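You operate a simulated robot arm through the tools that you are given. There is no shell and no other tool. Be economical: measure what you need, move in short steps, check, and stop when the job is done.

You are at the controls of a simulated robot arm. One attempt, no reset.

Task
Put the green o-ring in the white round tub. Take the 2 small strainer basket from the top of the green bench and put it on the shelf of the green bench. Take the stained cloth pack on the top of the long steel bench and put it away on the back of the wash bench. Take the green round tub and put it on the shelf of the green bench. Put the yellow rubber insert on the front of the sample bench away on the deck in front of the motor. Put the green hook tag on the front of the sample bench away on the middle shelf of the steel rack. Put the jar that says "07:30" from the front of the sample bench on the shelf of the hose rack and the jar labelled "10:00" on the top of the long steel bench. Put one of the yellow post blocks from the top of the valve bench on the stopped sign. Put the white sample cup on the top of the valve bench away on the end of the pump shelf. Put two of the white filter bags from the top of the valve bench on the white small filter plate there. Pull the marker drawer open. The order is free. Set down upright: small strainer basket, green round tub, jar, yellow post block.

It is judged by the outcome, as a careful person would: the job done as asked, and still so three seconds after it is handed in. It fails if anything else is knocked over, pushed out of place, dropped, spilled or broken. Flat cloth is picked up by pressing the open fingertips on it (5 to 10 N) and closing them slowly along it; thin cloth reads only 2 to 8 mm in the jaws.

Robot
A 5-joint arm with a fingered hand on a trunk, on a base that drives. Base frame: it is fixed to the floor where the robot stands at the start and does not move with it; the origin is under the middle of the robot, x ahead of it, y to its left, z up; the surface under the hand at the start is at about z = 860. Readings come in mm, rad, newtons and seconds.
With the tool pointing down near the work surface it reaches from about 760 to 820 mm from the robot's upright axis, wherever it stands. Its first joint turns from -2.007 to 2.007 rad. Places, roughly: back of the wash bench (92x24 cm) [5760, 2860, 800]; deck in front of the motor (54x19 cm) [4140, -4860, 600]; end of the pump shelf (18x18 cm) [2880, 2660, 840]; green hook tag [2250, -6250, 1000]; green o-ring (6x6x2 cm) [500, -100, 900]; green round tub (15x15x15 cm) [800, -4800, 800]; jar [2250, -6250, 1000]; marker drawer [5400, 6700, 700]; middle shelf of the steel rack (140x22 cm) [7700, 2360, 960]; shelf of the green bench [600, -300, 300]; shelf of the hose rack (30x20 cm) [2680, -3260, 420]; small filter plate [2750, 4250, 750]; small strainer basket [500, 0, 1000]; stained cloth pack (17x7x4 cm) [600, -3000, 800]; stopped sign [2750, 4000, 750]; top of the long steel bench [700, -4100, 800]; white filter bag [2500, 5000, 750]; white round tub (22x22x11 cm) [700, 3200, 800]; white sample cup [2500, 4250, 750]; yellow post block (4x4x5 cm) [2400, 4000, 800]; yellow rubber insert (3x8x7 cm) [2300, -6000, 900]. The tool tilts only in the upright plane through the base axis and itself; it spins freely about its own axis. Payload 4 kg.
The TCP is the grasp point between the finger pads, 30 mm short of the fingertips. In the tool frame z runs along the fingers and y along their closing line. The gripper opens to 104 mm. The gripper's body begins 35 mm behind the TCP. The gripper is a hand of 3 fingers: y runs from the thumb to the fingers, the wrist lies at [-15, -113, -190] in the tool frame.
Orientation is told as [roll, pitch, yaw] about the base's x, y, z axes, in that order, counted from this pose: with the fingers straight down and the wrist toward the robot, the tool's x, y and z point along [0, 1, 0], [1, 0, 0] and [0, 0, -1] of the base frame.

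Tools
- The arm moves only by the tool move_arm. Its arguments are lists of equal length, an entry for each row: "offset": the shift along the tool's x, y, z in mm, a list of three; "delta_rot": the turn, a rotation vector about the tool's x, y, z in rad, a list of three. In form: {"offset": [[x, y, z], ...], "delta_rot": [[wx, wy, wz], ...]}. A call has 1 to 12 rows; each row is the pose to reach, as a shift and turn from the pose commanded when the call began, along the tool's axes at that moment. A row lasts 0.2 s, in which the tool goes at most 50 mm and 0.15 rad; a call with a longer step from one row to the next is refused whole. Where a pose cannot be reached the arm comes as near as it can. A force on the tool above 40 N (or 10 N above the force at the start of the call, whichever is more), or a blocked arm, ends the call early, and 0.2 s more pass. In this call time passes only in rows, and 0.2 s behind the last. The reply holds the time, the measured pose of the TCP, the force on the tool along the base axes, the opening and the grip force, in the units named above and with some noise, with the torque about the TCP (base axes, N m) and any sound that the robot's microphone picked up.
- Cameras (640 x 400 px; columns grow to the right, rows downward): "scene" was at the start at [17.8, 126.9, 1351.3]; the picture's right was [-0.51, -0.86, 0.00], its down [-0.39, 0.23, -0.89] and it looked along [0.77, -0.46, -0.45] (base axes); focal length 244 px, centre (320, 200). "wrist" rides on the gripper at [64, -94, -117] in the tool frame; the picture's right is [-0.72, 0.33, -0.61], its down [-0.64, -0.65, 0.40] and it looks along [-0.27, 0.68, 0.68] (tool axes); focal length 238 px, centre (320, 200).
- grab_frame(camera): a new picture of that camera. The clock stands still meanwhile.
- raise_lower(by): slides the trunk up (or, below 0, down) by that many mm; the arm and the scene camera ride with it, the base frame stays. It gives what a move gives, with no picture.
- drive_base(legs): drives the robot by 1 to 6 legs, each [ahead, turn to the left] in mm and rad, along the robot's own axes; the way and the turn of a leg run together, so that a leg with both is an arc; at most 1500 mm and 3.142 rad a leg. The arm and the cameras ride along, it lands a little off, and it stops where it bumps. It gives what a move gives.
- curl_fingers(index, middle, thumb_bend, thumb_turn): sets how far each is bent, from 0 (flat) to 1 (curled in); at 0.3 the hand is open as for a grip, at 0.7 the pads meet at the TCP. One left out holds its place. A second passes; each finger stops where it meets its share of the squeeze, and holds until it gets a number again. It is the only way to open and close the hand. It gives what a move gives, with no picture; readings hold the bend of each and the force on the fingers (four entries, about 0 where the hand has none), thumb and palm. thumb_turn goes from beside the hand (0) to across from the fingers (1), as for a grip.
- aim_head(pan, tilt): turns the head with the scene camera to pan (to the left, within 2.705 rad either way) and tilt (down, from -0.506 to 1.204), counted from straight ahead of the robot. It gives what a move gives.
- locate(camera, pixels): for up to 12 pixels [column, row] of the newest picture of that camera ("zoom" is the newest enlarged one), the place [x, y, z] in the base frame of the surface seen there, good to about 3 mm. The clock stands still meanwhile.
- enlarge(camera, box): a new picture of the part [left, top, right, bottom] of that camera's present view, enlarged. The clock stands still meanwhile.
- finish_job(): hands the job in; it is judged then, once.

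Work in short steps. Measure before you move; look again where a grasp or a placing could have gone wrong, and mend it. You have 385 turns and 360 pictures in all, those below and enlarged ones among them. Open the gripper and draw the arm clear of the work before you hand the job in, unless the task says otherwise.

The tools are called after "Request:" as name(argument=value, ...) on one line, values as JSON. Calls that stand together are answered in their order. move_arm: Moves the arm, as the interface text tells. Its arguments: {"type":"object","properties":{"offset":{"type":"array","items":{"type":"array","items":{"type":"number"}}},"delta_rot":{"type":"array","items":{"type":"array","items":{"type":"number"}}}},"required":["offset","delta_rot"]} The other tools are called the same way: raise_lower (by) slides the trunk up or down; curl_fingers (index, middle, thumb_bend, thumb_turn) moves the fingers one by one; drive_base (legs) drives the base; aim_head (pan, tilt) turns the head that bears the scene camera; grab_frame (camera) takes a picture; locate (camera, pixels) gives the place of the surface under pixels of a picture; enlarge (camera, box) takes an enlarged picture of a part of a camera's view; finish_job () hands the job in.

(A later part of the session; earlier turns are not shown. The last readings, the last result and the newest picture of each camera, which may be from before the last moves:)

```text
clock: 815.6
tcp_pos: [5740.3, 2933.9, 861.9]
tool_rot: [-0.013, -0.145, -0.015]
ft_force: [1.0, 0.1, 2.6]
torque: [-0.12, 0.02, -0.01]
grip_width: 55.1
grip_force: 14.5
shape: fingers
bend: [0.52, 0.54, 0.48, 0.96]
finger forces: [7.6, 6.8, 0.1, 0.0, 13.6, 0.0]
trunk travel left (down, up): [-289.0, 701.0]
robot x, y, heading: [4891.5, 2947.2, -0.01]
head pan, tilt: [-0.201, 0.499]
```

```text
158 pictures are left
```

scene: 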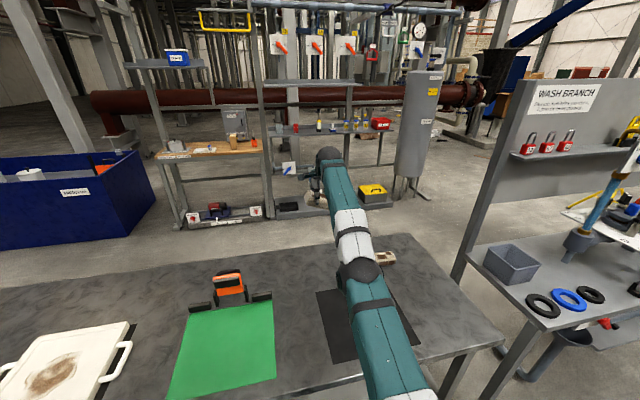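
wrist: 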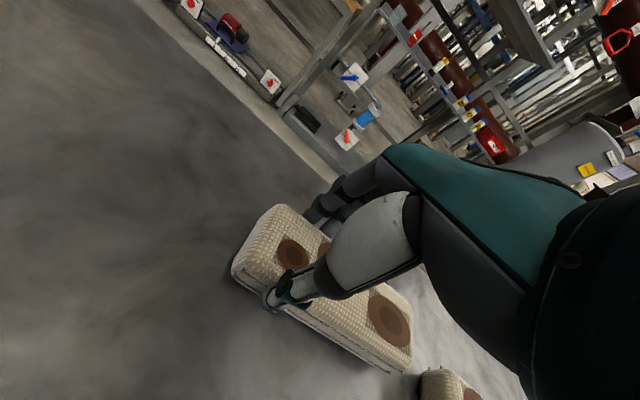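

One end touches already since the longer end sags. Lowering gently to lay it flat.

Request:
raise_lower(by=-10)

Request:
raise_lower(by=-5)

Request:
grab_frame(camera="wrist")

```text
clock: 816.2
tcp_pos: [5740.0, 2934.6, 856.2]
tool_rot: [-0.014, -0.153, -0.015]
ft_force: [3.8, 0.9, 18.1]
torque: [0.01, -0.02, 0.02]
grip_width: 55.1
grip_force: 15.1
shape: fingers
bend: [0.5, 0.53, 0.49, 0.97]
finger forces: [9.8, 7.5, 0.0, 0.0, 12.7, 0.0]
trunk travel left (down, up): [-279.0, 711.0]
robot x, y, heading: [4893.3, 2941.8, -0.013]
head pan, tilt: [-0.201, 0.499]
```

```text
clock: 816.8
tcp_pos: [5740.3, 2935.1, 848.8]
tool_rot: [-0.012, -0.149, -0.015]
ft_force: [5.7, 0.8, 19.7]
torque: [0.04, -0.11, 0.11]
grip_width: 56.7
grip_force: 17.1
shape: fingers
bend: [0.49, 0.52, 0.49, 0.97]
finger forces: [11.3, 8.7, 0.0, 0.0, 13.8, 0.1]
trunk travel left (down, up): [-274.0, 716.0]
robot x, y, heading: [4893.6, 2945.9, -0.016]
head pan, tilt: [-0.201, 0.499]
```

```text
157 pictures are left
```

wrist: 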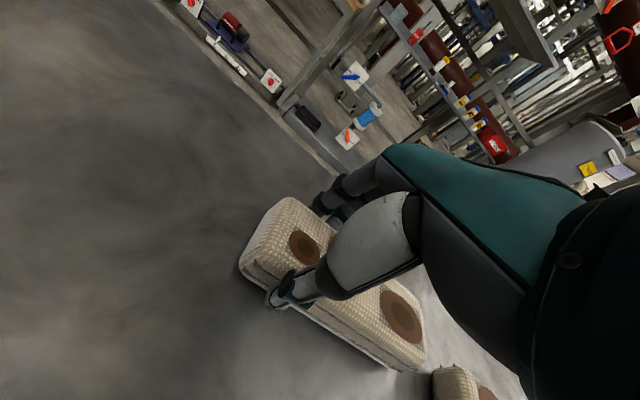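

It lies flat. Releasing and rising.

Request:
curl_fingers(index=0.28, middle=0.28, thumb_bend=0.28)

Request:
raise_lower(by=300)

Request:
grab_frame(camera="wrist")

```text
clock: 817.8
tcp_pos: [5740.0, 2934.3, 846.2]
tool_rot: [-0.012, -0.145, -0.016]
ft_force: [-0.5, 0.2, -0.5]
torque: [-0.02, 0.0, 0.0]
grip_width: 107.4
grip_force: 0.1
shape: fingers
bend: [0.28, 0.28, 0.28, 0.97]
finger forces: [0.0, 0.1, 0.0, 0.1, 0.0, 0.1]
trunk travel left (down, up): [-274.0, 716.0]
robot x, y, heading: [4896.0, 2944.6, -0.013]
head pan, tilt: [-0.201, 0.499]
```

```text
clock: 820.8
tcp_pos: [5741.2, 2934.1, 1145.3]
tool_rot: [-0.013, -0.145, -0.015]
ft_force: [-0.1, -0.3, -0.3]
torque: [0.0, -0.01, 0.01]
grip_width: 107.6
grip_force: 0.1
shape: fingers
bend: [0.28, 0.28, 0.28, 0.97]
finger forces: [0.0, 0.0, 0.0, 0.1, 0.0, 0.0]
trunk travel left (down, up): [-574.0, 416.0]
robot x, y, heading: [4897.6, 2941.3, -0.014]
head pan, tilt: [-0.201, 0.499]
```

```text
156 pictures are left
```

wrist: 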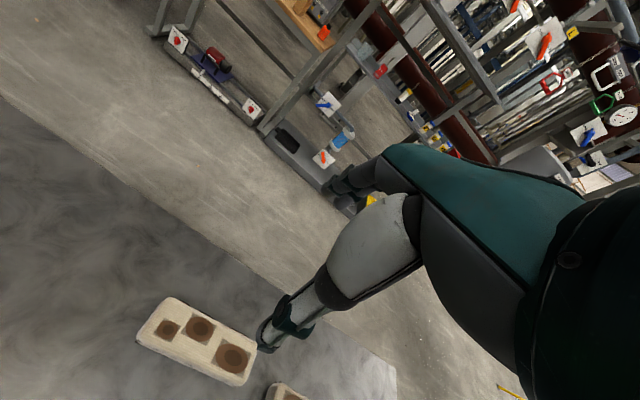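

The pack lies at the back of the wash bench. While here, I'll look at the steel rack (for the hook tag) and possible ways to reach it.

Request:
enlarge(camera="scene", box=[120, 40, 440, 230])

Request:
locate(camera="zoom", pixels=[[420, 175], [350, 178], [515, 170], [460, 180], [150, 225], [400, 85], [290, 170], [470, 330], [350, 330], [500, 300], [590, 320], [100, 200]])

```text
2.00 times, centred on (280, 135) of scene
```

zoom: 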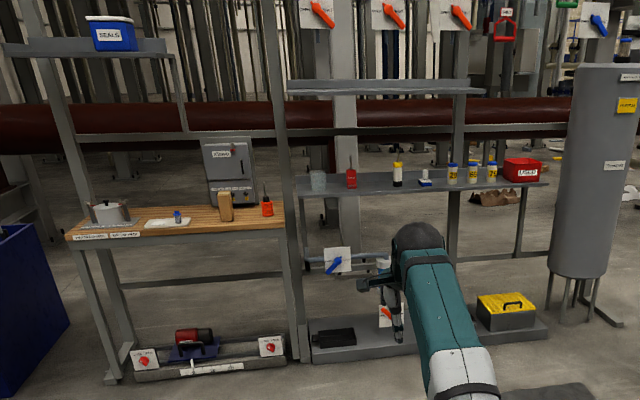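

```text
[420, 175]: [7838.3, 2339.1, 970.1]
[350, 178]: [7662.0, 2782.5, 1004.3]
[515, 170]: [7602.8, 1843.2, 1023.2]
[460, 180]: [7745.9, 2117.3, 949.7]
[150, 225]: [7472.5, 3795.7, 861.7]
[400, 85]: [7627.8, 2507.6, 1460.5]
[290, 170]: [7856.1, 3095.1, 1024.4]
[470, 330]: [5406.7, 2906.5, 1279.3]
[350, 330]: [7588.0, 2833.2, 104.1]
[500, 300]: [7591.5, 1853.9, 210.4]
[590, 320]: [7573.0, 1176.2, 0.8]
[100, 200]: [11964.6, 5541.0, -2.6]
```

Request:
raise_lower(by=400)

Request:
aim_head(pan=-0.9, tilt=0.4)

Request:
grab_frame(camera="scene")

Request:
aim_head(pan=-1.7, tilt=0.4)

Request:
grab_frame(camera="scene")

```text
clock: 824.6
tcp_pos: [5740.6, 2934.6, 1546.7]
tool_rot: [-0.013, -0.144, -0.016]
ft_force: [0.2, 0.4, -0.3]
torque: [-0.04, 0.01, 0.0]
grip_width: 107.3
grip_force: 0.1
shape: fingers
bend: [0.28, 0.28, 0.28, 0.97]
finger forces: [0.0, 0.0, 0.0, 0.0, 0.0, 0.0]
trunk travel left (down, up): [-974.0, 16.0]
robot x, y, heading: [4895.4, 2942.2, -0.016]
head pan, tilt: [-0.201, 0.499]
```

```text
clock: 825.7
tcp_pos: [5740.7, 2934.8, 1546.5]
tool_rot: [-0.013, -0.144, -0.016]
ft_force: [-0.3, 0.0, -0.2]
torque: [0.04, -0.01, -0.01]
grip_width: 107.4
grip_force: 0.2
shape: fingers
bend: [0.28, 0.28, 0.28, 0.97]
finger forces: [0.1, 0.0, 0.0, 0.1, 0.0, 0.1]
trunk travel left (down, up): [-974.0, 16.0]
robot x, y, heading: [4898.6, 2943.4, -0.011]
head pan, tilt: [-0.901, 0.4]
```

```text
154 pictures are left
```

scene: 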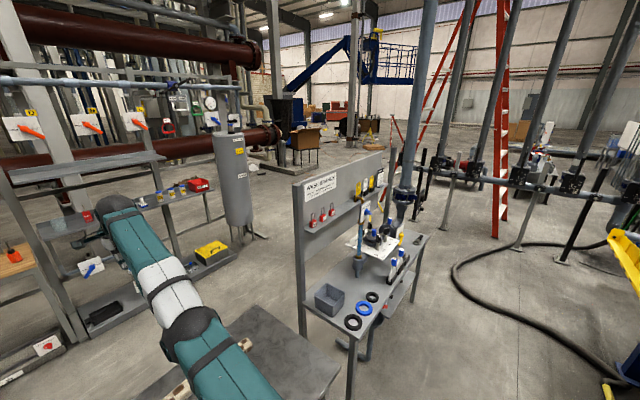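

```text
clock: 826.8
tcp_pos: [5741.6, 2934.7, 1545.4]
tool_rot: [-0.013, -0.144, -0.015]
ft_force: [-0.1, -0.2, -0.4]
torque: [-0.01, 0.03, 0.02]
grip_width: 107.2
grip_force: 0.0
shape: fingers
bend: [0.28, 0.28, 0.28, 0.97]
finger forces: [0.0, 0.1, 0.0, 0.1, 0.1, 0.0]
trunk travel left (down, up): [-974.0, 16.0]
robot x, y, heading: [4894.9, 2943.8, -0.015]
head pan, tilt: [-1.7, 0.4]
```

```text
153 pictures are left
```

scene: 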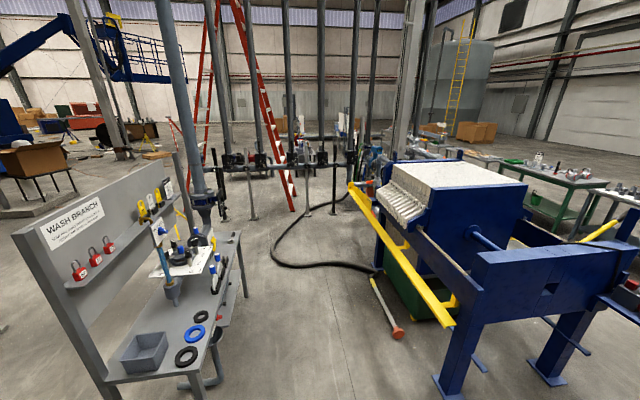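

Request:
aim_head(pan=-0.75, tilt=0.6)

Request:
grab_frame(camera="scene")

Request:
aim_head(pan=0.7, tilt=0.45)

Request:
grab_frame(camera="scene")

```text
clock: 828.0
tcp_pos: [5740.2, 2934.3, 1546.0]
tool_rot: [-0.012, -0.145, -0.017]
ft_force: [0.2, 1.0, 0.2]
torque: [-0.01, -0.02, -0.02]
grip_width: 107.6
grip_force: 0.1
shape: fingers
bend: [0.28, 0.28, 0.28, 0.97]
finger forces: [0.0, 0.0, 0.0, 0.0, 0.0, 0.0]
trunk travel left (down, up): [-974.0, 16.0]
robot x, y, heading: [4894.5, 2945.8, -0.012]
head pan, tilt: [-0.75, 0.6]
```

```text
152 pictures are left
```

scene: 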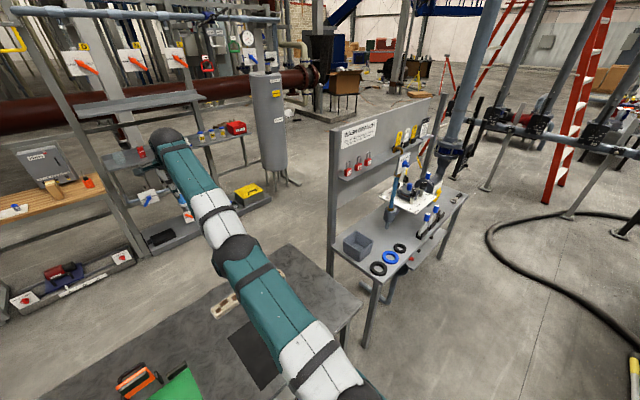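

```text
clock: 829.6
tcp_pos: [5740.7, 2934.7, 1546.6]
tool_rot: [-0.012, -0.145, -0.015]
ft_force: [0.3, -0.1, 0.0]
torque: [0.0, 0.0, -0.02]
grip_width: 107.3
grip_force: 0.3
shape: fingers
bend: [0.28, 0.28, 0.28, 0.97]
finger forces: [0.0, 0.0, 0.0, 0.0, 0.0, 0.0]
trunk travel left (down, up): [-974.0, 16.0]
robot x, y, heading: [4893.5, 2943.3, -0.019]
head pan, tilt: [0.7, 0.45]
```

```text
151 pictures are left
```

scene: 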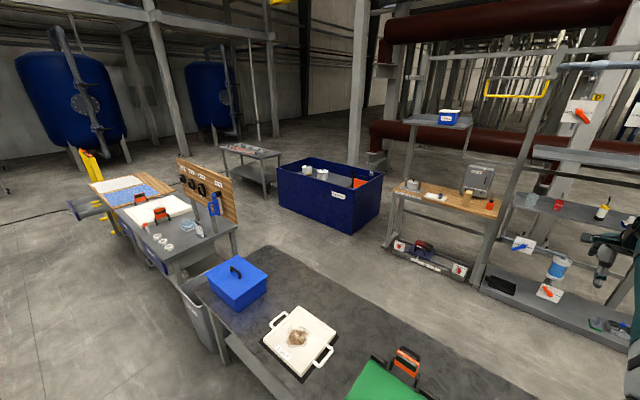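

Request:
locate(camera="scene", pixels=[[75, 215], [110, 180], [245, 195], [270, 185], [280, 205], [350, 232], [378, 205], [225, 170], [440, 260], [385, 245], [260, 240], [220, 155]])

Request:
aim_head(pan=-0.75, tilt=0.6)

Request:
grab_frame(camera="scene")

Request:
locate(camera="scene", pixels=[[330, 275], [360, 310], [365, 345], [335, 250], [270, 190], [470, 190], [450, 180], [380, 100], [430, 100], [540, 230], [480, 200], [310, 230]])

```text
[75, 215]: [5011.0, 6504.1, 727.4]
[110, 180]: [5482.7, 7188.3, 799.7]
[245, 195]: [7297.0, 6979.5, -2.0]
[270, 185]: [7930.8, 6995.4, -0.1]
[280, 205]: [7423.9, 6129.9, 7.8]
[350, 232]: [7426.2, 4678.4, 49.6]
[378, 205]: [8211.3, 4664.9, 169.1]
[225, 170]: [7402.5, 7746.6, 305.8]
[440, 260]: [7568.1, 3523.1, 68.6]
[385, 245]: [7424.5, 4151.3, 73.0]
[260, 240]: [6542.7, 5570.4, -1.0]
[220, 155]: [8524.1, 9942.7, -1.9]
```

```text
clock: 831.2
tcp_pos: [5740.4, 2934.1, 1546.5]
tool_rot: [-0.012, -0.145, -0.016]
ft_force: [0.4, 0.6, 0.5]
torque: [0.01, 0.01, 0.0]
grip_width: 107.4
grip_force: 0.1
shape: fingers
bend: [0.28, 0.28, 0.28, 0.97]
finger forces: [0.0, 0.0, 0.0, 0.0, 0.0, 0.0]
trunk travel left (down, up): [-974.0, 16.0]
robot x, y, heading: [4892.8, 2941.7, -0.011]
head pan, tilt: [-0.75, 0.6]
```

```text
150 pictures are left
```

scene: 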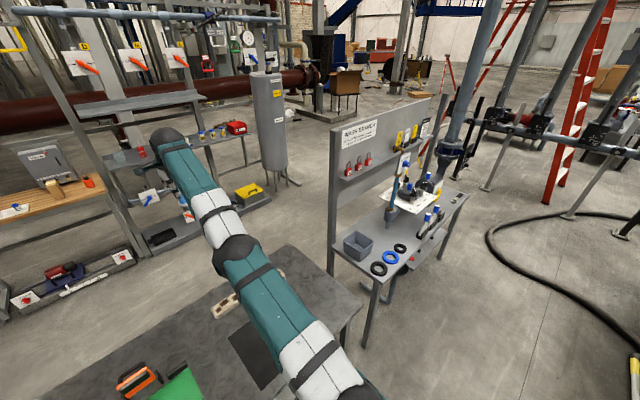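

```text
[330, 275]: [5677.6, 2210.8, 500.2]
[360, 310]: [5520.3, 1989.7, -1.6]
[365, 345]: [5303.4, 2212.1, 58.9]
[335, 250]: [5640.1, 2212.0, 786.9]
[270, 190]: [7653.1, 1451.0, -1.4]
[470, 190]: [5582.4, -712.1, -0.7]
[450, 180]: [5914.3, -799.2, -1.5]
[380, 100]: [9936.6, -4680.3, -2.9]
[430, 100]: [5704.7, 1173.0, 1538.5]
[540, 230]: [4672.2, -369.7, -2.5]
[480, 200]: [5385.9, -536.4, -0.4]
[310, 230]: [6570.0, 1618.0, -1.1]
```

The north route (around the marker bench) reaches the rack; I'll decide on the southern alternative later. Now restoring the tool to vertical and heading back to the sample bench.

Request:
move_arm(offset=[[0, -15, 0], [0, -30, 0]], delta_rot=[[0.07, 0, 0], [0.145, 0, 0]])

Request:
drive_base(legs=[[-420, 0], [0, 1.571], [400, 0], [0, 1.571], [1500, 0], [1250, 0]])

Request:
drive_base(legs=[[0, 1.571], [1500, 0], [1500, 0], [1500, 0], [1500, 0], [1500, 0]])

```text
clock: 831.8
tcp_pos: [5710.2, 2934.8, 1542.4]
tool_rot: [-0.011, 0.0, -0.018]
ft_force: [0.7, 0.1, 0.2]
torque: [0.03, -0.02, -0.03]
grip_width: 107.6
grip_force: 0.1
shape: fingers
bend: [0.28, 0.28, 0.28, 0.97]
finger forces: [0.0, 0.1, 0.1, 0.0, 0.0, 0.0]
trunk travel left (down, up): [-974.0, 16.0]
robot x, y, heading: [4895.0, 2942.9, -0.018]
head pan, tilt: [-0.75, 0.6]
```

```text
clock: 857.0
tcp_pos: [910.0, 3465.4, 1542.1]
tool_rot: [-0.011, 0.001, 3.102]
ft_force: [-0.6, 1.1, 0.6]
torque: [-0.02, -0.02, 0.02]
grip_width: 107.6
grip_force: 0.0
shape: fingers
bend: [0.28, 0.28, 0.28, 0.97]
finger forces: [0.1, 0.1, 0.0, 0.0, 0.1, 0.1]
trunk travel left (down, up): [-974.0, 16.0]
robot x, y, heading: [1726.6, 3438.8, 3.103]
head pan, tilt: [-0.75, 0.6]
```

```text
clock: 896.4
tcp_pos: [1278.3, -4883.8, 1543.0]
tool_rot: [-0.009, 0.0, -1.642]
ft_force: [0.2, 0.6, 0.0]
torque: [0.02, -0.01, -0.03]
grip_width: 107.7
grip_force: 0.1
shape: fingers
bend: [0.28, 0.28, 0.28, 0.97]
finger forces: [0.0, 0.0, 0.0, 0.0, 0.0, 0.1]
trunk travel left (down, up): [-974.0, 16.0]
robot x, y, heading: [1332.2, -4068.0, -1.641]
head pan, tilt: [-0.75, 0.6]
```

Request:
drive_base(legs=[[0, 0.127], [1500, 0], [392, 0], [0, 1.514]])

Request:
raise_lower(by=-350)

Request:
grab_frame(camera="wrist")

```text
clock: 910.2
tcp_pos: [2253.9, -5970.1, 1542.4]
tool_rot: [-0.01, 0.001, -0.013]
ft_force: [0.1, -0.1, 0.4]
torque: [-0.01, 0.02, -0.01]
grip_width: 107.4
grip_force: 0.0
shape: fingers
bend: [0.28, 0.28, 0.28, 0.97]
finger forces: [0.0, 0.0, 0.1, 0.1, 0.0, 0.0]
trunk travel left (down, up): [-974.0, 16.0]
robot x, y, heading: [1434.9, -5963.1, -0.011]
head pan, tilt: [-0.75, 0.6]
```

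```text
clock: 913.6
tcp_pos: [2252.7, -5970.4, 1192.2]
tool_rot: [-0.011, 0.0, -0.014]
ft_force: [-0.6, 0.1, 0.7]
torque: [-0.02, 0.02, 0.03]
grip_width: 107.4
grip_force: 0.1
shape: fingers
bend: [0.28, 0.28, 0.28, 0.97]
finger forces: [0.0, 0.0, 0.0, 0.1, 0.0, 0.1]
trunk travel left (down, up): [-624.0, 366.0]
robot x, y, heading: [1437.4, -5964.7, -0.017]
head pan, tilt: [-0.75, 0.6]
```

```text
149 pictures are left
```

wrist: 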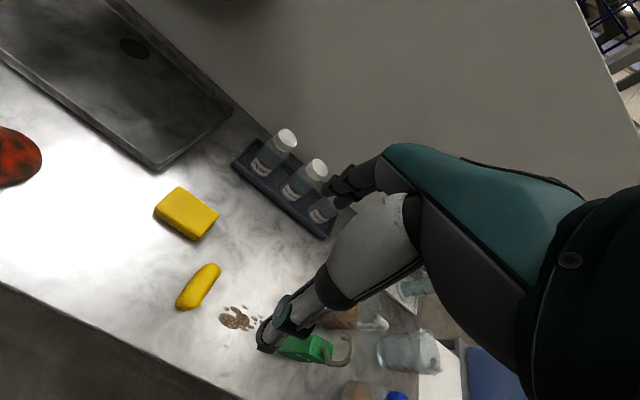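

Request:
enlarge(camera="wrist", box=[140, 240, 260, 330])

Request:
locate(camera="zoom", pixels=[[375, 128], [425, 140], [395, 170], [330, 180], [260, 235], [320, 260], [230, 300], [350, 215], [300, 230], [225, 260], [425, 180], [370, 220]])

```text
4.44 times, centred on (200, 285) of wrist
```

zoom: 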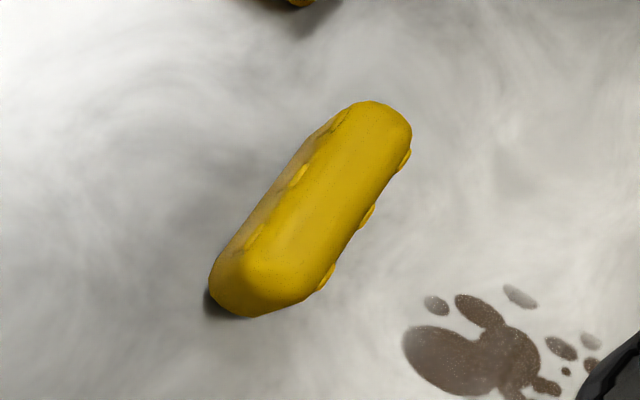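

```text
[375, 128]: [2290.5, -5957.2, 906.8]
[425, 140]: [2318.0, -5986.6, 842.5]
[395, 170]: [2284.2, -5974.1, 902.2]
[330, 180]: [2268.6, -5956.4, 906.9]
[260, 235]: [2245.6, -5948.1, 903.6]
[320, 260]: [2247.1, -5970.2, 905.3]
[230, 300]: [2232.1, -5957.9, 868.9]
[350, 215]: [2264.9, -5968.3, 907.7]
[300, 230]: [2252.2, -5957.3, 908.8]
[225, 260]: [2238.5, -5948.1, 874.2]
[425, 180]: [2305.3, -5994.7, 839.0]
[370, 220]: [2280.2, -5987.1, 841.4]
```

The insert's centre is (2265,-5962), top 908, about 70 mm along x. I'll centre over it, lower to z 886 and close on its ends.

Request:
move_arm(offset=[[8, 12, 0]], delta_rot=[[0, 0, 0]])

Request:
raise_lower(by=-306)

Request:
curl_fingers(index=0.7, middle=0.7, thumb_bend=0.7)

Request:
grab_frame(camera="wrist")

```text
clock: 914.0
tcp_pos: [2253.1, -5970.1, 1192.0]
tool_rot: [-0.012, 0.0, -0.016]
ft_force: [-0.1, -0.1, -0.2]
torque: [-0.01, -0.02, -0.01]
grip_width: 107.5
grip_force: 0.0
shape: fingers
bend: [0.28, 0.28, 0.28, 0.97]
finger forces: [0.0, 0.0, 0.0, 0.0, 0.0, 0.1]
out of reach, approached as far as the arm can: row 1
trunk travel left (down, up): [-624.0, 366.0]
robot x, y, heading: [1433.4, -5959.9, -0.013]
head pan, tilt: [-0.75, 0.6]
```

```text
clock: 917.1
tcp_pos: [2251.3, -5970.5, 891.4]
tool_rot: [-0.01, -0.01, -0.016]
ft_force: [7.0, 0.2, 29.7]
torque: [0.17, -1.46, -0.03]
grip_width: 118.5
grip_force: 10.4
shape: fingers
bend: [0.22, 0.28, 0.28, 0.97]
finger forces: [21.6, 0.1, 0.0, 0.0, 0.1, 0.0]
trunk travel left (down, up): [-318.0, 672.0]
robot x, y, heading: [1435.7, -5962.4, -0.009]
head pan, tilt: [-0.75, 0.6]
```

```text
clock: 918.1
tcp_pos: [2250.0, -5972.2, 887.3]
tool_rot: [-0.011, -0.002, -0.018]
ft_force: [-3.6, -5.1, 21.5]
torque: [0.24, -0.52, -0.21]
grip_width: 77.8
grip_force: 14.5
shape: fingers
bend: [0.18, 0.7, 0.6, 0.97]
finger forces: [16.6, 0.2, 0.0, 0.0, 12.2, 0.0]
trunk travel left (down, up): [-318.0, 672.0]
robot x, y, heading: [1435.7, -5958.6, -0.011]
head pan, tilt: [-0.75, 0.6]
```

```text
147 pictures are left
```

wrist: 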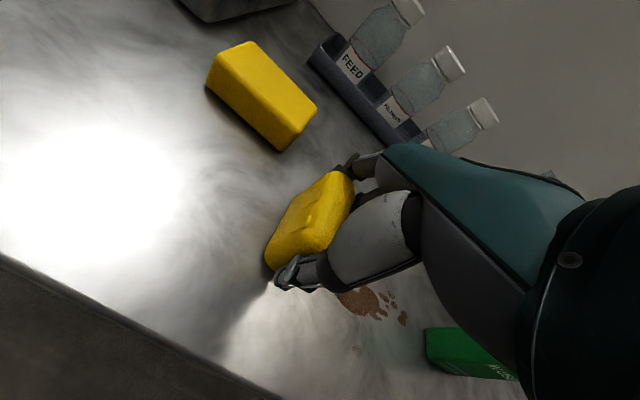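

That move was out of reach, so a finger came down on the insert. I'll open, rise and look.

Request:
curl_fingers(index=0.28, middle=0.28, thumb_bend=0.28)

Request:
raise_lower(by=200)

Request:
grab_frame(camera="wrist")

Request:
enlarge(camera="wrist", box=[140, 220, 280, 330])

```text
clock: 919.1
tcp_pos: [2251.9, -5971.1, 889.2]
tool_rot: [-0.01, -0.004, -0.018]
ft_force: [7.1, -0.3, 21.5]
torque: [0.16, -0.95, -0.03]
grip_width: 121.1
grip_force: 10.5
shape: fingers
bend: [0.2, 0.28, 0.28, 0.97]
finger forces: [21.3, 0.0, 0.1, 0.1, 0.0, 0.0]
trunk travel left (down, up): [-318.0, 672.0]
robot x, y, heading: [1439.6, -5962.5, -0.014]
head pan, tilt: [-0.75, 0.6]
```

```text
clock: 921.2
tcp_pos: [2252.6, -5970.5, 1085.7]
tool_rot: [-0.009, 0.0, -0.015]
ft_force: [-0.3, 0.2, -0.7]
torque: [0.0, 0.0, 0.02]
grip_width: 112.0
grip_force: 0.1
shape: fingers
bend: [0.25, 0.28, 0.28, 0.97]
finger forces: [0.0, 0.0, 0.0, 0.0, 0.0, 0.1]
trunk travel left (down, up): [-518.0, 472.0]
robot x, y, heading: [1437.0, -5959.4, -0.007]
head pan, tilt: [-0.75, 0.6]
```

```text
146 pictures are left
```

wrist: 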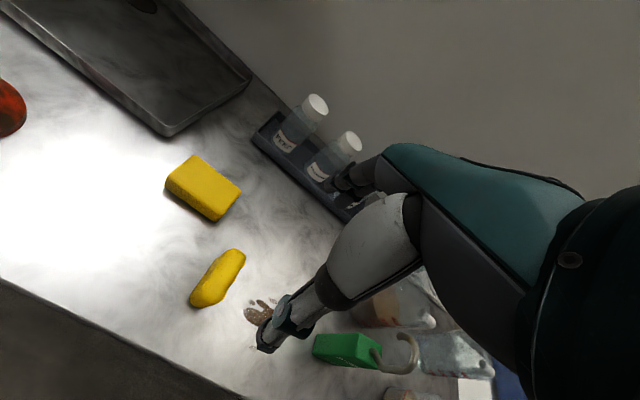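

```text
3.64 times, centred on (210, 275) of wrist
```

zoom: 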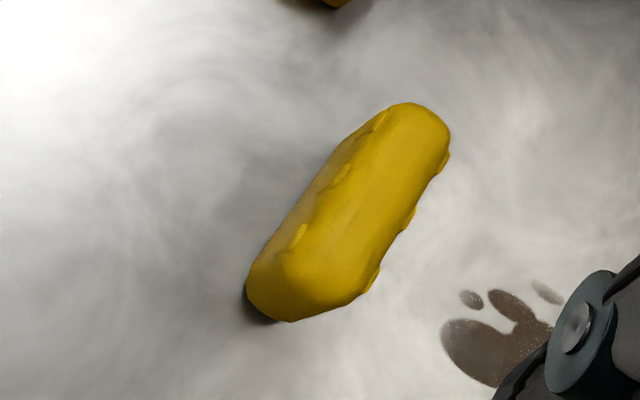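

The insert still stands in place. I'll re-measure it and use the base for alignment.

Request:
locate(camera="zoom", pixels=[[405, 120], [440, 150], [345, 180], [400, 215], [290, 270], [350, 280], [345, 225], [275, 290], [380, 140]])

Request:
drive_base(legs=[[0, 0.011], [13, 0]])

Request:
locate(camera="wrist", pixels=[[230, 260]])

```text
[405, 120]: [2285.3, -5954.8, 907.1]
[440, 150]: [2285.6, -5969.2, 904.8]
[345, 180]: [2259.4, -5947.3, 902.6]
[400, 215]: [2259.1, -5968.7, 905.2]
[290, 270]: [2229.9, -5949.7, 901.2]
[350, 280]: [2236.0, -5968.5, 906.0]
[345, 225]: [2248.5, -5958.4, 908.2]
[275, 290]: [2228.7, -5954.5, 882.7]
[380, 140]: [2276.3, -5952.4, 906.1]
```

```text
clock: 922.3
tcp_pos: [2266.7, -5961.2, 1085.5]
tool_rot: [-0.011, -0.001, -0.007]
ft_force: [0.2, 0.0, 0.1]
torque: [0.01, 0.01, -0.01]
grip_width: 112.2
grip_force: 0.0
shape: fingers
bend: [0.25, 0.28, 0.28, 0.97]
finger forces: [0.0, 0.0, 0.1, 0.1, 0.0, 0.1]
trunk travel left (down, up): [-518.0, 472.0]
robot x, y, heading: [1451.0, -5964.0, 0.0]
head pan, tilt: [-0.75, 0.6]
```

```text
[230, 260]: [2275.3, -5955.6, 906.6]
```

The insert is at x 2227–2292, and the TCP now at (2267,-5961) has margin both sides. Lowering and closing.

Request:
raise_lower(by=-198)

Request:
curl_fingers(index=0.7, middle=0.7, thumb_bend=0.7)

Request:
grab_frame(camera="wrist")

```text
clock: 924.5
tcp_pos: [2266.4, -5962.3, 889.3]
tool_rot: [-0.011, -0.002, -0.005]
ft_force: [-1.5, -0.3, 3.5]
torque: [0.0, 0.14, 0.01]
grip_width: 113.8
grip_force: 1.4
shape: fingers
bend: [0.25, 0.28, 0.27, 0.97]
finger forces: [0.0, 0.1, 0.0, 0.1, 3.2, 0.0]
trunk travel left (down, up): [-320.0, 670.0]
robot x, y, heading: [1448.4, -5963.5, -0.006]
head pan, tilt: [-0.75, 0.6]
```

```text
clock: 925.5
tcp_pos: [2265.7, -5962.7, 888.1]
tool_rot: [-0.012, -0.002, -0.005]
ft_force: [-0.7, -0.5, 8.6]
torque: [0.08, -0.34, -0.04]
grip_width: 69.2
grip_force: 29.0
shape: fingers
bend: [0.35, 0.47, 0.59, 0.96]
finger forces: [19.3, 9.1, 0.0, 0.0, 29.4, 0.1]
trunk travel left (down, up): [-320.0, 670.0]
robot x, y, heading: [1448.6, -5962.7, 0.001]
head pan, tilt: [-0.75, 0.6]
```

```text
144 pictures are left
```

wrist: 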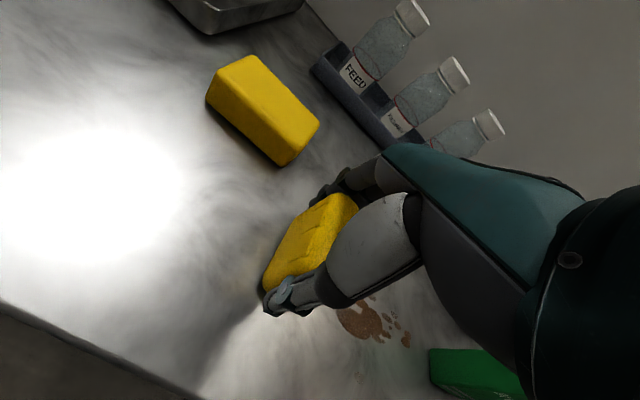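

Gripped firmly (69 mm, 29 N). Lifting and checking.

Request:
raise_lower(by=25)

Request:
raise_lower(by=280)

Request:
grab_frame(camera="wrist")

Request:
aim_head(pan=0.6, tilt=0.3)

Request:
grab_frame(camera="scene")

```text
clock: 926.2
tcp_pos: [2266.6, -5961.3, 912.2]
tool_rot: [-0.008, 0.002, -0.004]
ft_force: [-0.4, 0.7, -1.5]
torque: [-0.01, 0.02, 0.0]
grip_width: 69.0
grip_force: 27.0
shape: fingers
bend: [0.35, 0.47, 0.59, 0.96]
finger forces: [17.8, 8.4, 0.0, 0.0, 27.8, 0.0]
trunk travel left (down, up): [-345.0, 645.0]
robot x, y, heading: [1450.7, -5962.3, 0.002]
head pan, tilt: [-0.75, 0.6]
```

```text
clock: 929.0
tcp_pos: [2267.0, -5961.8, 1193.7]
tool_rot: [-0.011, 0.0, -0.005]
ft_force: [0.8, 0.5, -0.9]
torque: [0.03, -0.02, 0.01]
grip_width: 69.0
grip_force: 26.9
shape: fingers
bend: [0.35, 0.47, 0.59, 0.96]
finger forces: [17.7, 8.3, 0.0, 0.0, 27.6, 0.0]
trunk travel left (down, up): [-625.0, 365.0]
robot x, y, heading: [1449.4, -5963.6, -0.004]
head pan, tilt: [-0.75, 0.6]
```

```text
143 pictures are left
```

wrist: 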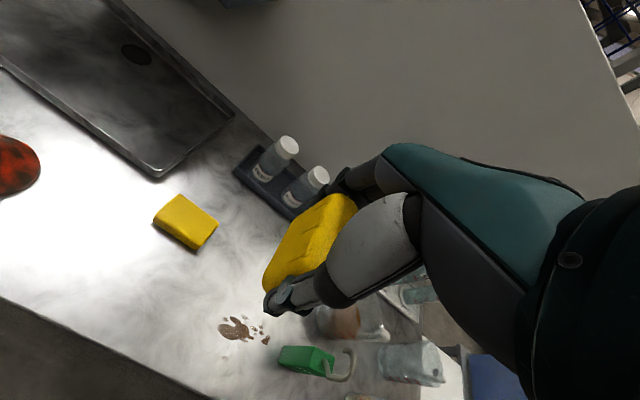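

```text
clock: 930.5
tcp_pos: [2266.0, -5961.3, 1193.7]
tool_rot: [-0.01, 0.0, -0.006]
ft_force: [0.2, -0.4, -0.2]
torque: [-0.01, 0.01, 0.02]
grip_width: 69.1
grip_force: 27.0
shape: fingers
bend: [0.35, 0.47, 0.59, 0.96]
finger forces: [17.5, 8.4, 0.1, 0.1, 27.7, 0.0]
trunk travel left (down, up): [-625.0, 365.0]
robot x, y, heading: [1447.2, -5960.1, -0.005]
head pan, tilt: [0.6, 0.3]
```

```text
142 pictures are left
```

scene: 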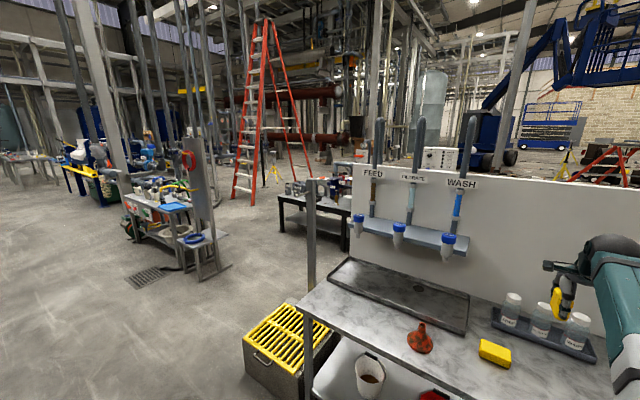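

Request:
locate(camera="scene", pixels=[[310, 205], [345, 230], [290, 230], [195, 245], [215, 270], [150, 210], [240, 195], [310, 180], [290, 300], [275, 190], [345, 195], [190, 230]])

Request:
enlarge(camera="scene", box=[240, 140, 400, 260])

Request:
enlarge(camera="scene", box=[100, 130, 260, 290])

```text
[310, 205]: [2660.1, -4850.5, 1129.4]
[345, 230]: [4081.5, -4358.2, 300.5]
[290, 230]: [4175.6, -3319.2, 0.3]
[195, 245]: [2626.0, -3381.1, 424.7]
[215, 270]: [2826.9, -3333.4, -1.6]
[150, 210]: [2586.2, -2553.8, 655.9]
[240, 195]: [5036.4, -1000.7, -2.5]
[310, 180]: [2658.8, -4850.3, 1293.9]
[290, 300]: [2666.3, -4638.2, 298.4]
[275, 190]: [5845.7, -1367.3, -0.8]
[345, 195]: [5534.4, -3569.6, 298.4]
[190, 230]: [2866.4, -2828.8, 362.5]
```

```text
3.33 times, centred on (320, 200) of scene
```

zoom: 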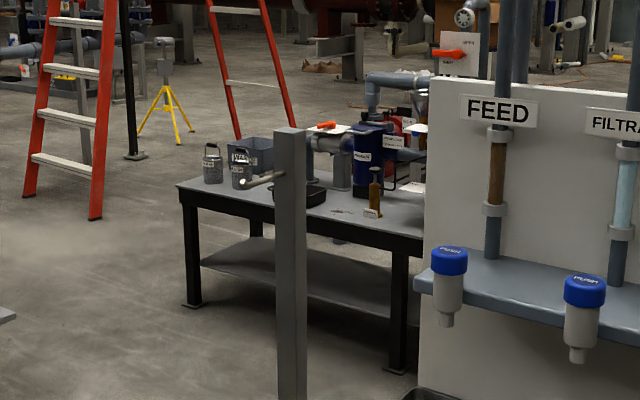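

```text
2.50 times, centred on (180, 210) of scene
```

zoom: 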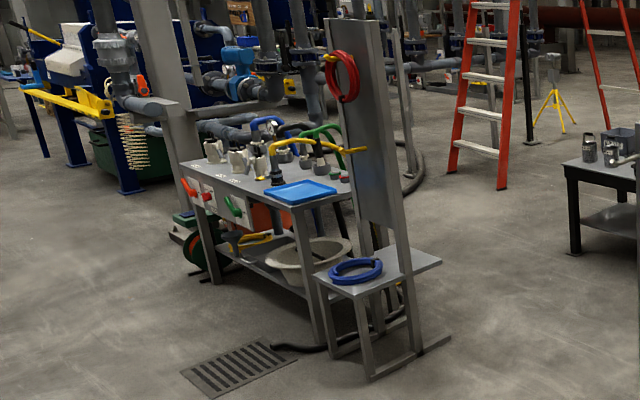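

The hose-rack shelf is at (2626,-3381,424), and the motor stands on a black table near x≈4000. I'll drive through the lane at y≈-4050 to look at the motor deck.

Request:
drive_base(legs=[[-60, 0], [0, 1.575], [1500, 0], [410, 0], [0, -1.571], [1300, 0]])

Request:
aim_head(pan=-0.5, tilt=0.45)

Request:
grab_frame(camera="scene")

```text
clock: 954.5
tcp_pos: [3529.2, -4130.4, 1193.7]
tool_rot: [-0.01, 0.0, -0.04]
ft_force: [-1.0, 0.1, -0.5]
torque: [0.0, -0.01, 0.01]
grip_width: 68.0
grip_force: 22.7
shape: fingers
bend: [0.36, 0.48, 0.59, 0.96]
finger forces: [13.8, 7.8, 0.0, 0.0, 22.6, 0.0]
trunk travel left (down, up): [-625.0, 365.0]
robot x, y, heading: [2714.6, -4100.0, -0.035]
head pan, tilt: [0.6, 0.3]
```

```text
clock: 955.8
tcp_pos: [3528.9, -4130.2, 1193.4]
tool_rot: [-0.01, -0.001, -0.043]
ft_force: [0.6, 0.0, -0.7]
torque: [0.01, 0.01, -0.02]
grip_width: 68.0
grip_force: 21.5
shape: fingers
bend: [0.36, 0.48, 0.59, 0.96]
finger forces: [14.0, 7.8, 0.0, 0.0, 22.8, 0.0]
trunk travel left (down, up): [-625.0, 365.0]
robot x, y, heading: [2713.2, -4105.6, -0.041]
head pan, tilt: [-0.499, 0.45]
```

```text
139 pictures are left
```

scene: 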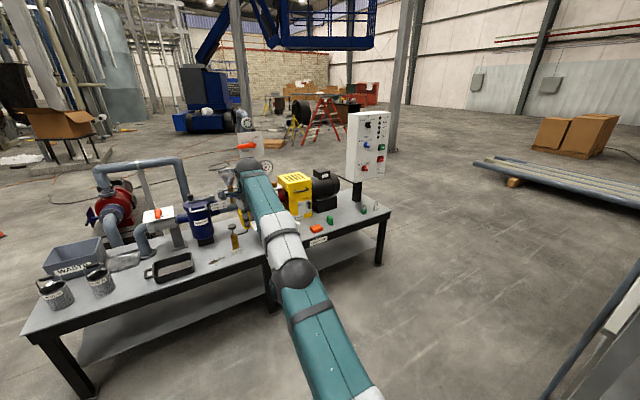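

Request:
enlarge(camera="scene", box=[220, 150, 420, 275])

Request:
locate(camera="scene", pixels=[[330, 210], [317, 228], [305, 200], [345, 215], [320, 243], [385, 210], [362, 208], [300, 235], [325, 190], [370, 225], [265, 285], [60, 330]])

```text
3.20 times, centred on (320, 212) of scene
```

zoom: 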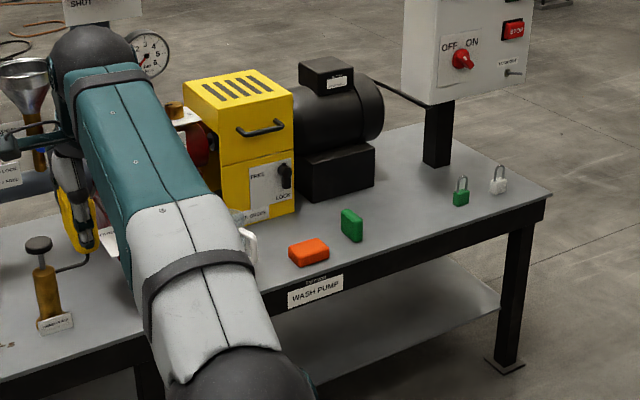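

```text
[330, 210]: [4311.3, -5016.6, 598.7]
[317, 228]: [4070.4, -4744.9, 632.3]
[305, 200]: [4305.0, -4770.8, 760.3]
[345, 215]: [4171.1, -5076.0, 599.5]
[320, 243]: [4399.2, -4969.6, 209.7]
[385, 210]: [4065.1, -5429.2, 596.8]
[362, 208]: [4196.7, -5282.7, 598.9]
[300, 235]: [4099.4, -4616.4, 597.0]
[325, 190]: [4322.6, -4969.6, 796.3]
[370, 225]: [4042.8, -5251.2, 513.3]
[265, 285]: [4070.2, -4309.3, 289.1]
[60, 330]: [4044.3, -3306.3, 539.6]
```

The deck in front of the motor is at z 598, x 4050–4240. It already holds a red and a green insert, with free space near (4140,-4970). Driving there.

Request:
drive_base(legs=[[0, -0.917], [1058, 0], [0, 0.957]])

Request:
grab_frame(camera="wrist")

Request:
aim_head(pan=0.2, tilt=0.7)

Request:
grab_frame(camera="scene")

```text
clock: 961.2
tcp_pos: [3400.6, -5098.3, 1192.4]
tool_rot: [-0.013, -0.003, -0.984]
ft_force: [0.0, 1.0, -1.1]
torque: [-0.06, 0.07, -0.01]
grip_width: 67.1
grip_force: 22.1
shape: fingers
bend: [0.37, 0.48, 0.59, 0.96]
finger forces: [13.6, 8.2, 0.0, 0.0, 22.6, 0.0]
trunk travel left (down, up): [-625.0, 365.0]
robot x, y, heading: [2950.4, -4419.1, -1.142]
head pan, tilt: [-0.499, 0.45]
stopped in leg 2: the robot was blocked; the commanded pose is now the measured one
```

```text
137 pictures are left
```

wrist: 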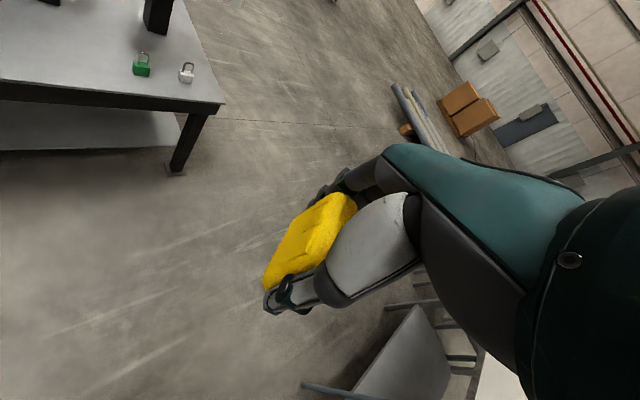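

```text
clock: 962.2
tcp_pos: [3397.8, -5102.7, 1192.6]
tool_rot: [-0.008, -0.001, -0.989]
ft_force: [-0.2, 0.4, -0.3]
torque: [0.0, 0.03, -0.02]
grip_width: 67.0
grip_force: 22.0
shape: fingers
bend: [0.37, 0.48, 0.59, 0.96]
finger forces: [13.6, 8.2, 0.1, 0.0, 22.5, 0.0]
trunk travel left (down, up): [-625.0, 365.0]
robot x, y, heading: [2951.3, -4416.5, -1.142]
head pan, tilt: [0.201, 0.7]
```

```text
136 pictures are left
```

scene: 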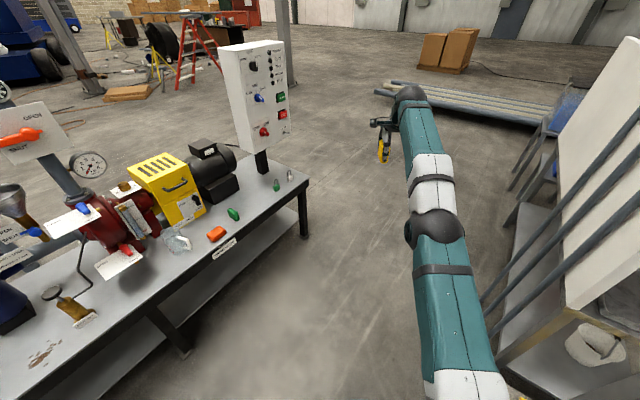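

The base touched the sample bench's rear frame. I'll locate that frame, back off, and take a wider line.

Request:
locate(camera="scene", pixels=[[500, 300], [520, 370], [560, 220], [600, 160], [470, 330], [530, 200], [150, 310], [300, 235], [215, 234], [234, 214]])

Request:
drive_base(legs=[[-250, 0], [0, 0.85], [500, 0]])

```text
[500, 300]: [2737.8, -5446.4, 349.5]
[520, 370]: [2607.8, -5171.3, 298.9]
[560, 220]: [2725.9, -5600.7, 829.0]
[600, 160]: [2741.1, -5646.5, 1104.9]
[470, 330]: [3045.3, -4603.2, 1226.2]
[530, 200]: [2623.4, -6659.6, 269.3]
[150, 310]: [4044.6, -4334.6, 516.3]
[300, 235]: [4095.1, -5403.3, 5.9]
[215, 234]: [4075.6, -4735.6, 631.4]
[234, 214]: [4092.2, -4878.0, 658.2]
```

```text
clock: 968.8
tcp_pos: [4133.5, -4441.9, 1191.8]
tool_rot: [-0.009, -0.001, -0.131]
ft_force: [0.7, 0.0, -0.9]
torque: [0.01, 0.0, 0.02]
grip_width: 66.8
grip_force: 20.5
shape: fingers
bend: [0.37, 0.48, 0.59, 0.96]
finger forces: [12.4, 7.6, 0.0, 0.0, 20.7, 0.0]
trunk travel left (down, up): [-625.0, 365.0]
robot x, y, heading: [3324.7, -4335.0, -0.289]
head pan, tilt: [0.201, 0.7]
```

The base probably nudged the yellow-grated box near (2670,-4640); I'll check it afterwards. Now going south along x≈3324 to face the deck.

Request:
drive_base(legs=[[0, -1.282], [635, 0], [0, 1.414]])

Request:
grab_frame(camera="wrist")

Request:
aim_head(pan=0.2, tilt=0.7)

Request:
grab_frame(camera="scene")

```text
clock: 979.0
tcp_pos: [4140.9, -4964.3, 1192.5]
tool_rot: [-0.007, -0.002, 0.001]
ft_force: [0.5, 0.0, -0.3]
torque: [-0.01, 0.0, 0.01]
grip_width: 66.4
grip_force: 19.2
shape: fingers
bend: [0.36, 0.53, 0.59, 0.96]
finger forces: [15.2, 6.4, 0.0, 0.1, 17.7, 0.0]
trunk travel left (down, up): [-625.0, 365.0]
robot x, y, heading: [3322.7, -4962.4, -0.15]
head pan, tilt: [0.201, 0.7]
```

```text
135 pictures are left
```

wrist: 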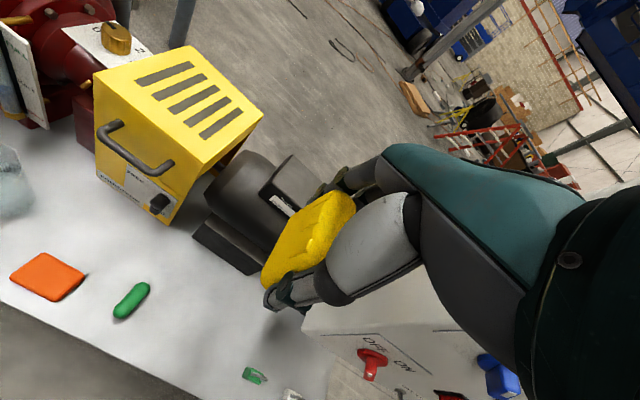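

```text
clock: 979.6
tcp_pos: [4142.0, -4964.5, 1192.2]
tool_rot: [-0.008, -0.001, 0.001]
ft_force: [0.3, -0.2, -1.0]
torque: [-0.01, -0.01, -0.03]
grip_width: 66.2
grip_force: 19.1
shape: fingers
bend: [0.36, 0.53, 0.59, 0.96]
finger forces: [15.1, 6.4, 0.1, 0.0, 17.6, 0.0]
trunk travel left (down, up): [-625.0, 365.0]
robot x, y, heading: [3325.0, -4963.9, -0.154]
head pan, tilt: [0.201, 0.7]
```

```text
134 pictures are left
```

scene: 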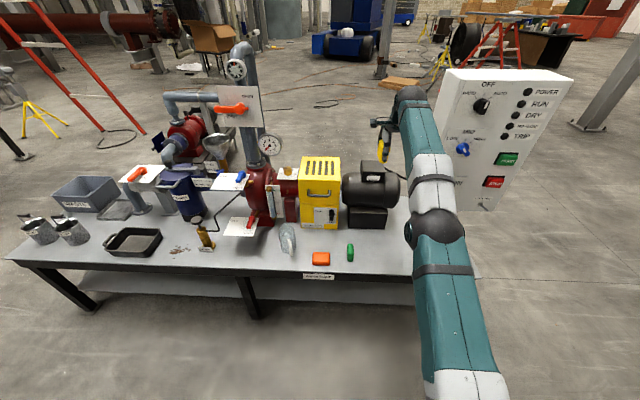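

Request:
locate(camera="scene", pixels=[[445, 90], [460, 180], [480, 205], [370, 215], [370, 190], [350, 250], [322, 258], [400, 255], [570, 100], [390, 240]])

Request:
locate(camera="wrist", pixels=[[310, 320], [250, 260], [225, 240], [255, 375], [135, 300], [290, 330], [280, 200]])

```text
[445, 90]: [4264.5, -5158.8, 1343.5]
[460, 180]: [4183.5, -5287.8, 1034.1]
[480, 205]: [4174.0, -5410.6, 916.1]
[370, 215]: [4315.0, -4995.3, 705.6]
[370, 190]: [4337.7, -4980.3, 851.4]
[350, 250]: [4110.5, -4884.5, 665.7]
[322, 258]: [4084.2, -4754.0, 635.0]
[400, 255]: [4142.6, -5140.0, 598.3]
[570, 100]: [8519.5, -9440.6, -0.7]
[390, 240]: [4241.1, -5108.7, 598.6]
```

```text
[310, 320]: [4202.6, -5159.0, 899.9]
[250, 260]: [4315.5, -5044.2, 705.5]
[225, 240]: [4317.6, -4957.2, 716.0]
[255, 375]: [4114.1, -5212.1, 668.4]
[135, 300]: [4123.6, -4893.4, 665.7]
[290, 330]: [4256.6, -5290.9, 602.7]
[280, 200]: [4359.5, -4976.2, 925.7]
```

The panel's left edge is at y=-5159, so there's 135 mm of clearance. Lowering toward contact at TCP about 650.

Request:
raise_lower(by=-400)

Request:
raise_lower(by=-134)

Request:
grab_frame(camera="wrist")

```text
clock: 983.4
tcp_pos: [4141.7, -4963.9, 792.9]
tool_rot: [-0.007, -0.003, 0.0]
ft_force: [0.1, -0.1, -1.8]
torque: [0.0, 0.04, 0.01]
grip_width: 66.4
grip_force: 19.3
shape: fingers
bend: [0.36, 0.53, 0.59, 0.96]
finger forces: [15.1, 6.2, 0.0, 0.0, 17.6, 0.1]
trunk travel left (down, up): [-225.0, 765.0]
robot x, y, heading: [3327.3, -4961.2, -0.148]
head pan, tilt: [0.201, 0.7]
```

```text
clock: 985.0
tcp_pos: [4141.2, -4963.9, 659.3]
tool_rot: [-0.009, -0.003, 0.004]
ft_force: [-0.6, 0.1, -1.2]
torque: [-0.02, -0.01, 0.02]
grip_width: 66.1
grip_force: 19.3
shape: fingers
bend: [0.36, 0.53, 0.59, 0.96]
finger forces: [15.1, 6.2, 0.1, 0.1, 17.6, 0.0]
trunk travel left (down, up): [-91.0, 899.0]
robot x, y, heading: [3323.8, -4964.1, -0.153]
head pan, tilt: [0.201, 0.7]
```

```text
133 pictures are left
```

wrist: 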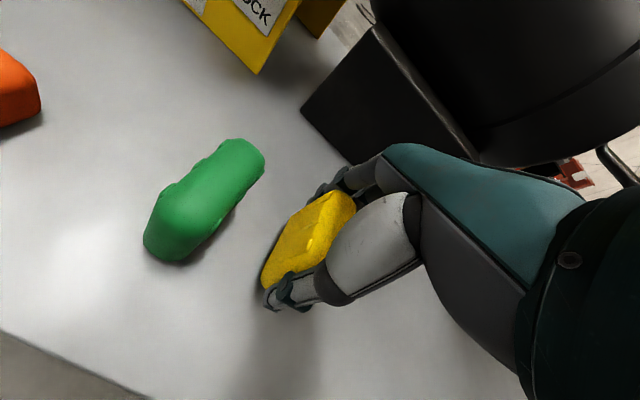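

Request:
raise_lower(by=-8)

Request:
raise_lower(by=-4)

```text
clock: 985.6
tcp_pos: [4142.3, -4964.0, 651.9]
tool_rot: [-0.009, -0.003, 0.002]
ft_force: [-0.6, 0.1, 1.6]
torque: [-0.03, -0.13, 0.03]
grip_width: 66.4
grip_force: 19.7
shape: fingers
bend: [0.36, 0.53, 0.59, 0.96]
finger forces: [15.5, 6.3, 0.1, 0.0, 17.5, 0.2]
trunk travel left (down, up): [-83.0, 907.0]
robot x, y, heading: [3324.6, -4962.2, -0.155]
head pan, tilt: [0.201, 0.7]
```

```text
clock: 986.1
tcp_pos: [4141.0, -4965.1, 649.7]
tool_rot: [-0.009, -0.006, 0.003]
ft_force: [-1.7, 0.0, 14.2]
torque: [-0.11, -0.47, -0.01]
grip_width: 66.7
grip_force: 20.2
shape: fingers
bend: [0.36, 0.52, 0.59, 0.96]
finger forces: [15.8, 6.8, 0.0, 0.0, 19.0, 0.1]
trunk travel left (down, up): [-79.0, 911.0]
robot x, y, heading: [3322.5, -4964.2, -0.151]
head pan, tilt: [0.201, 0.7]
```

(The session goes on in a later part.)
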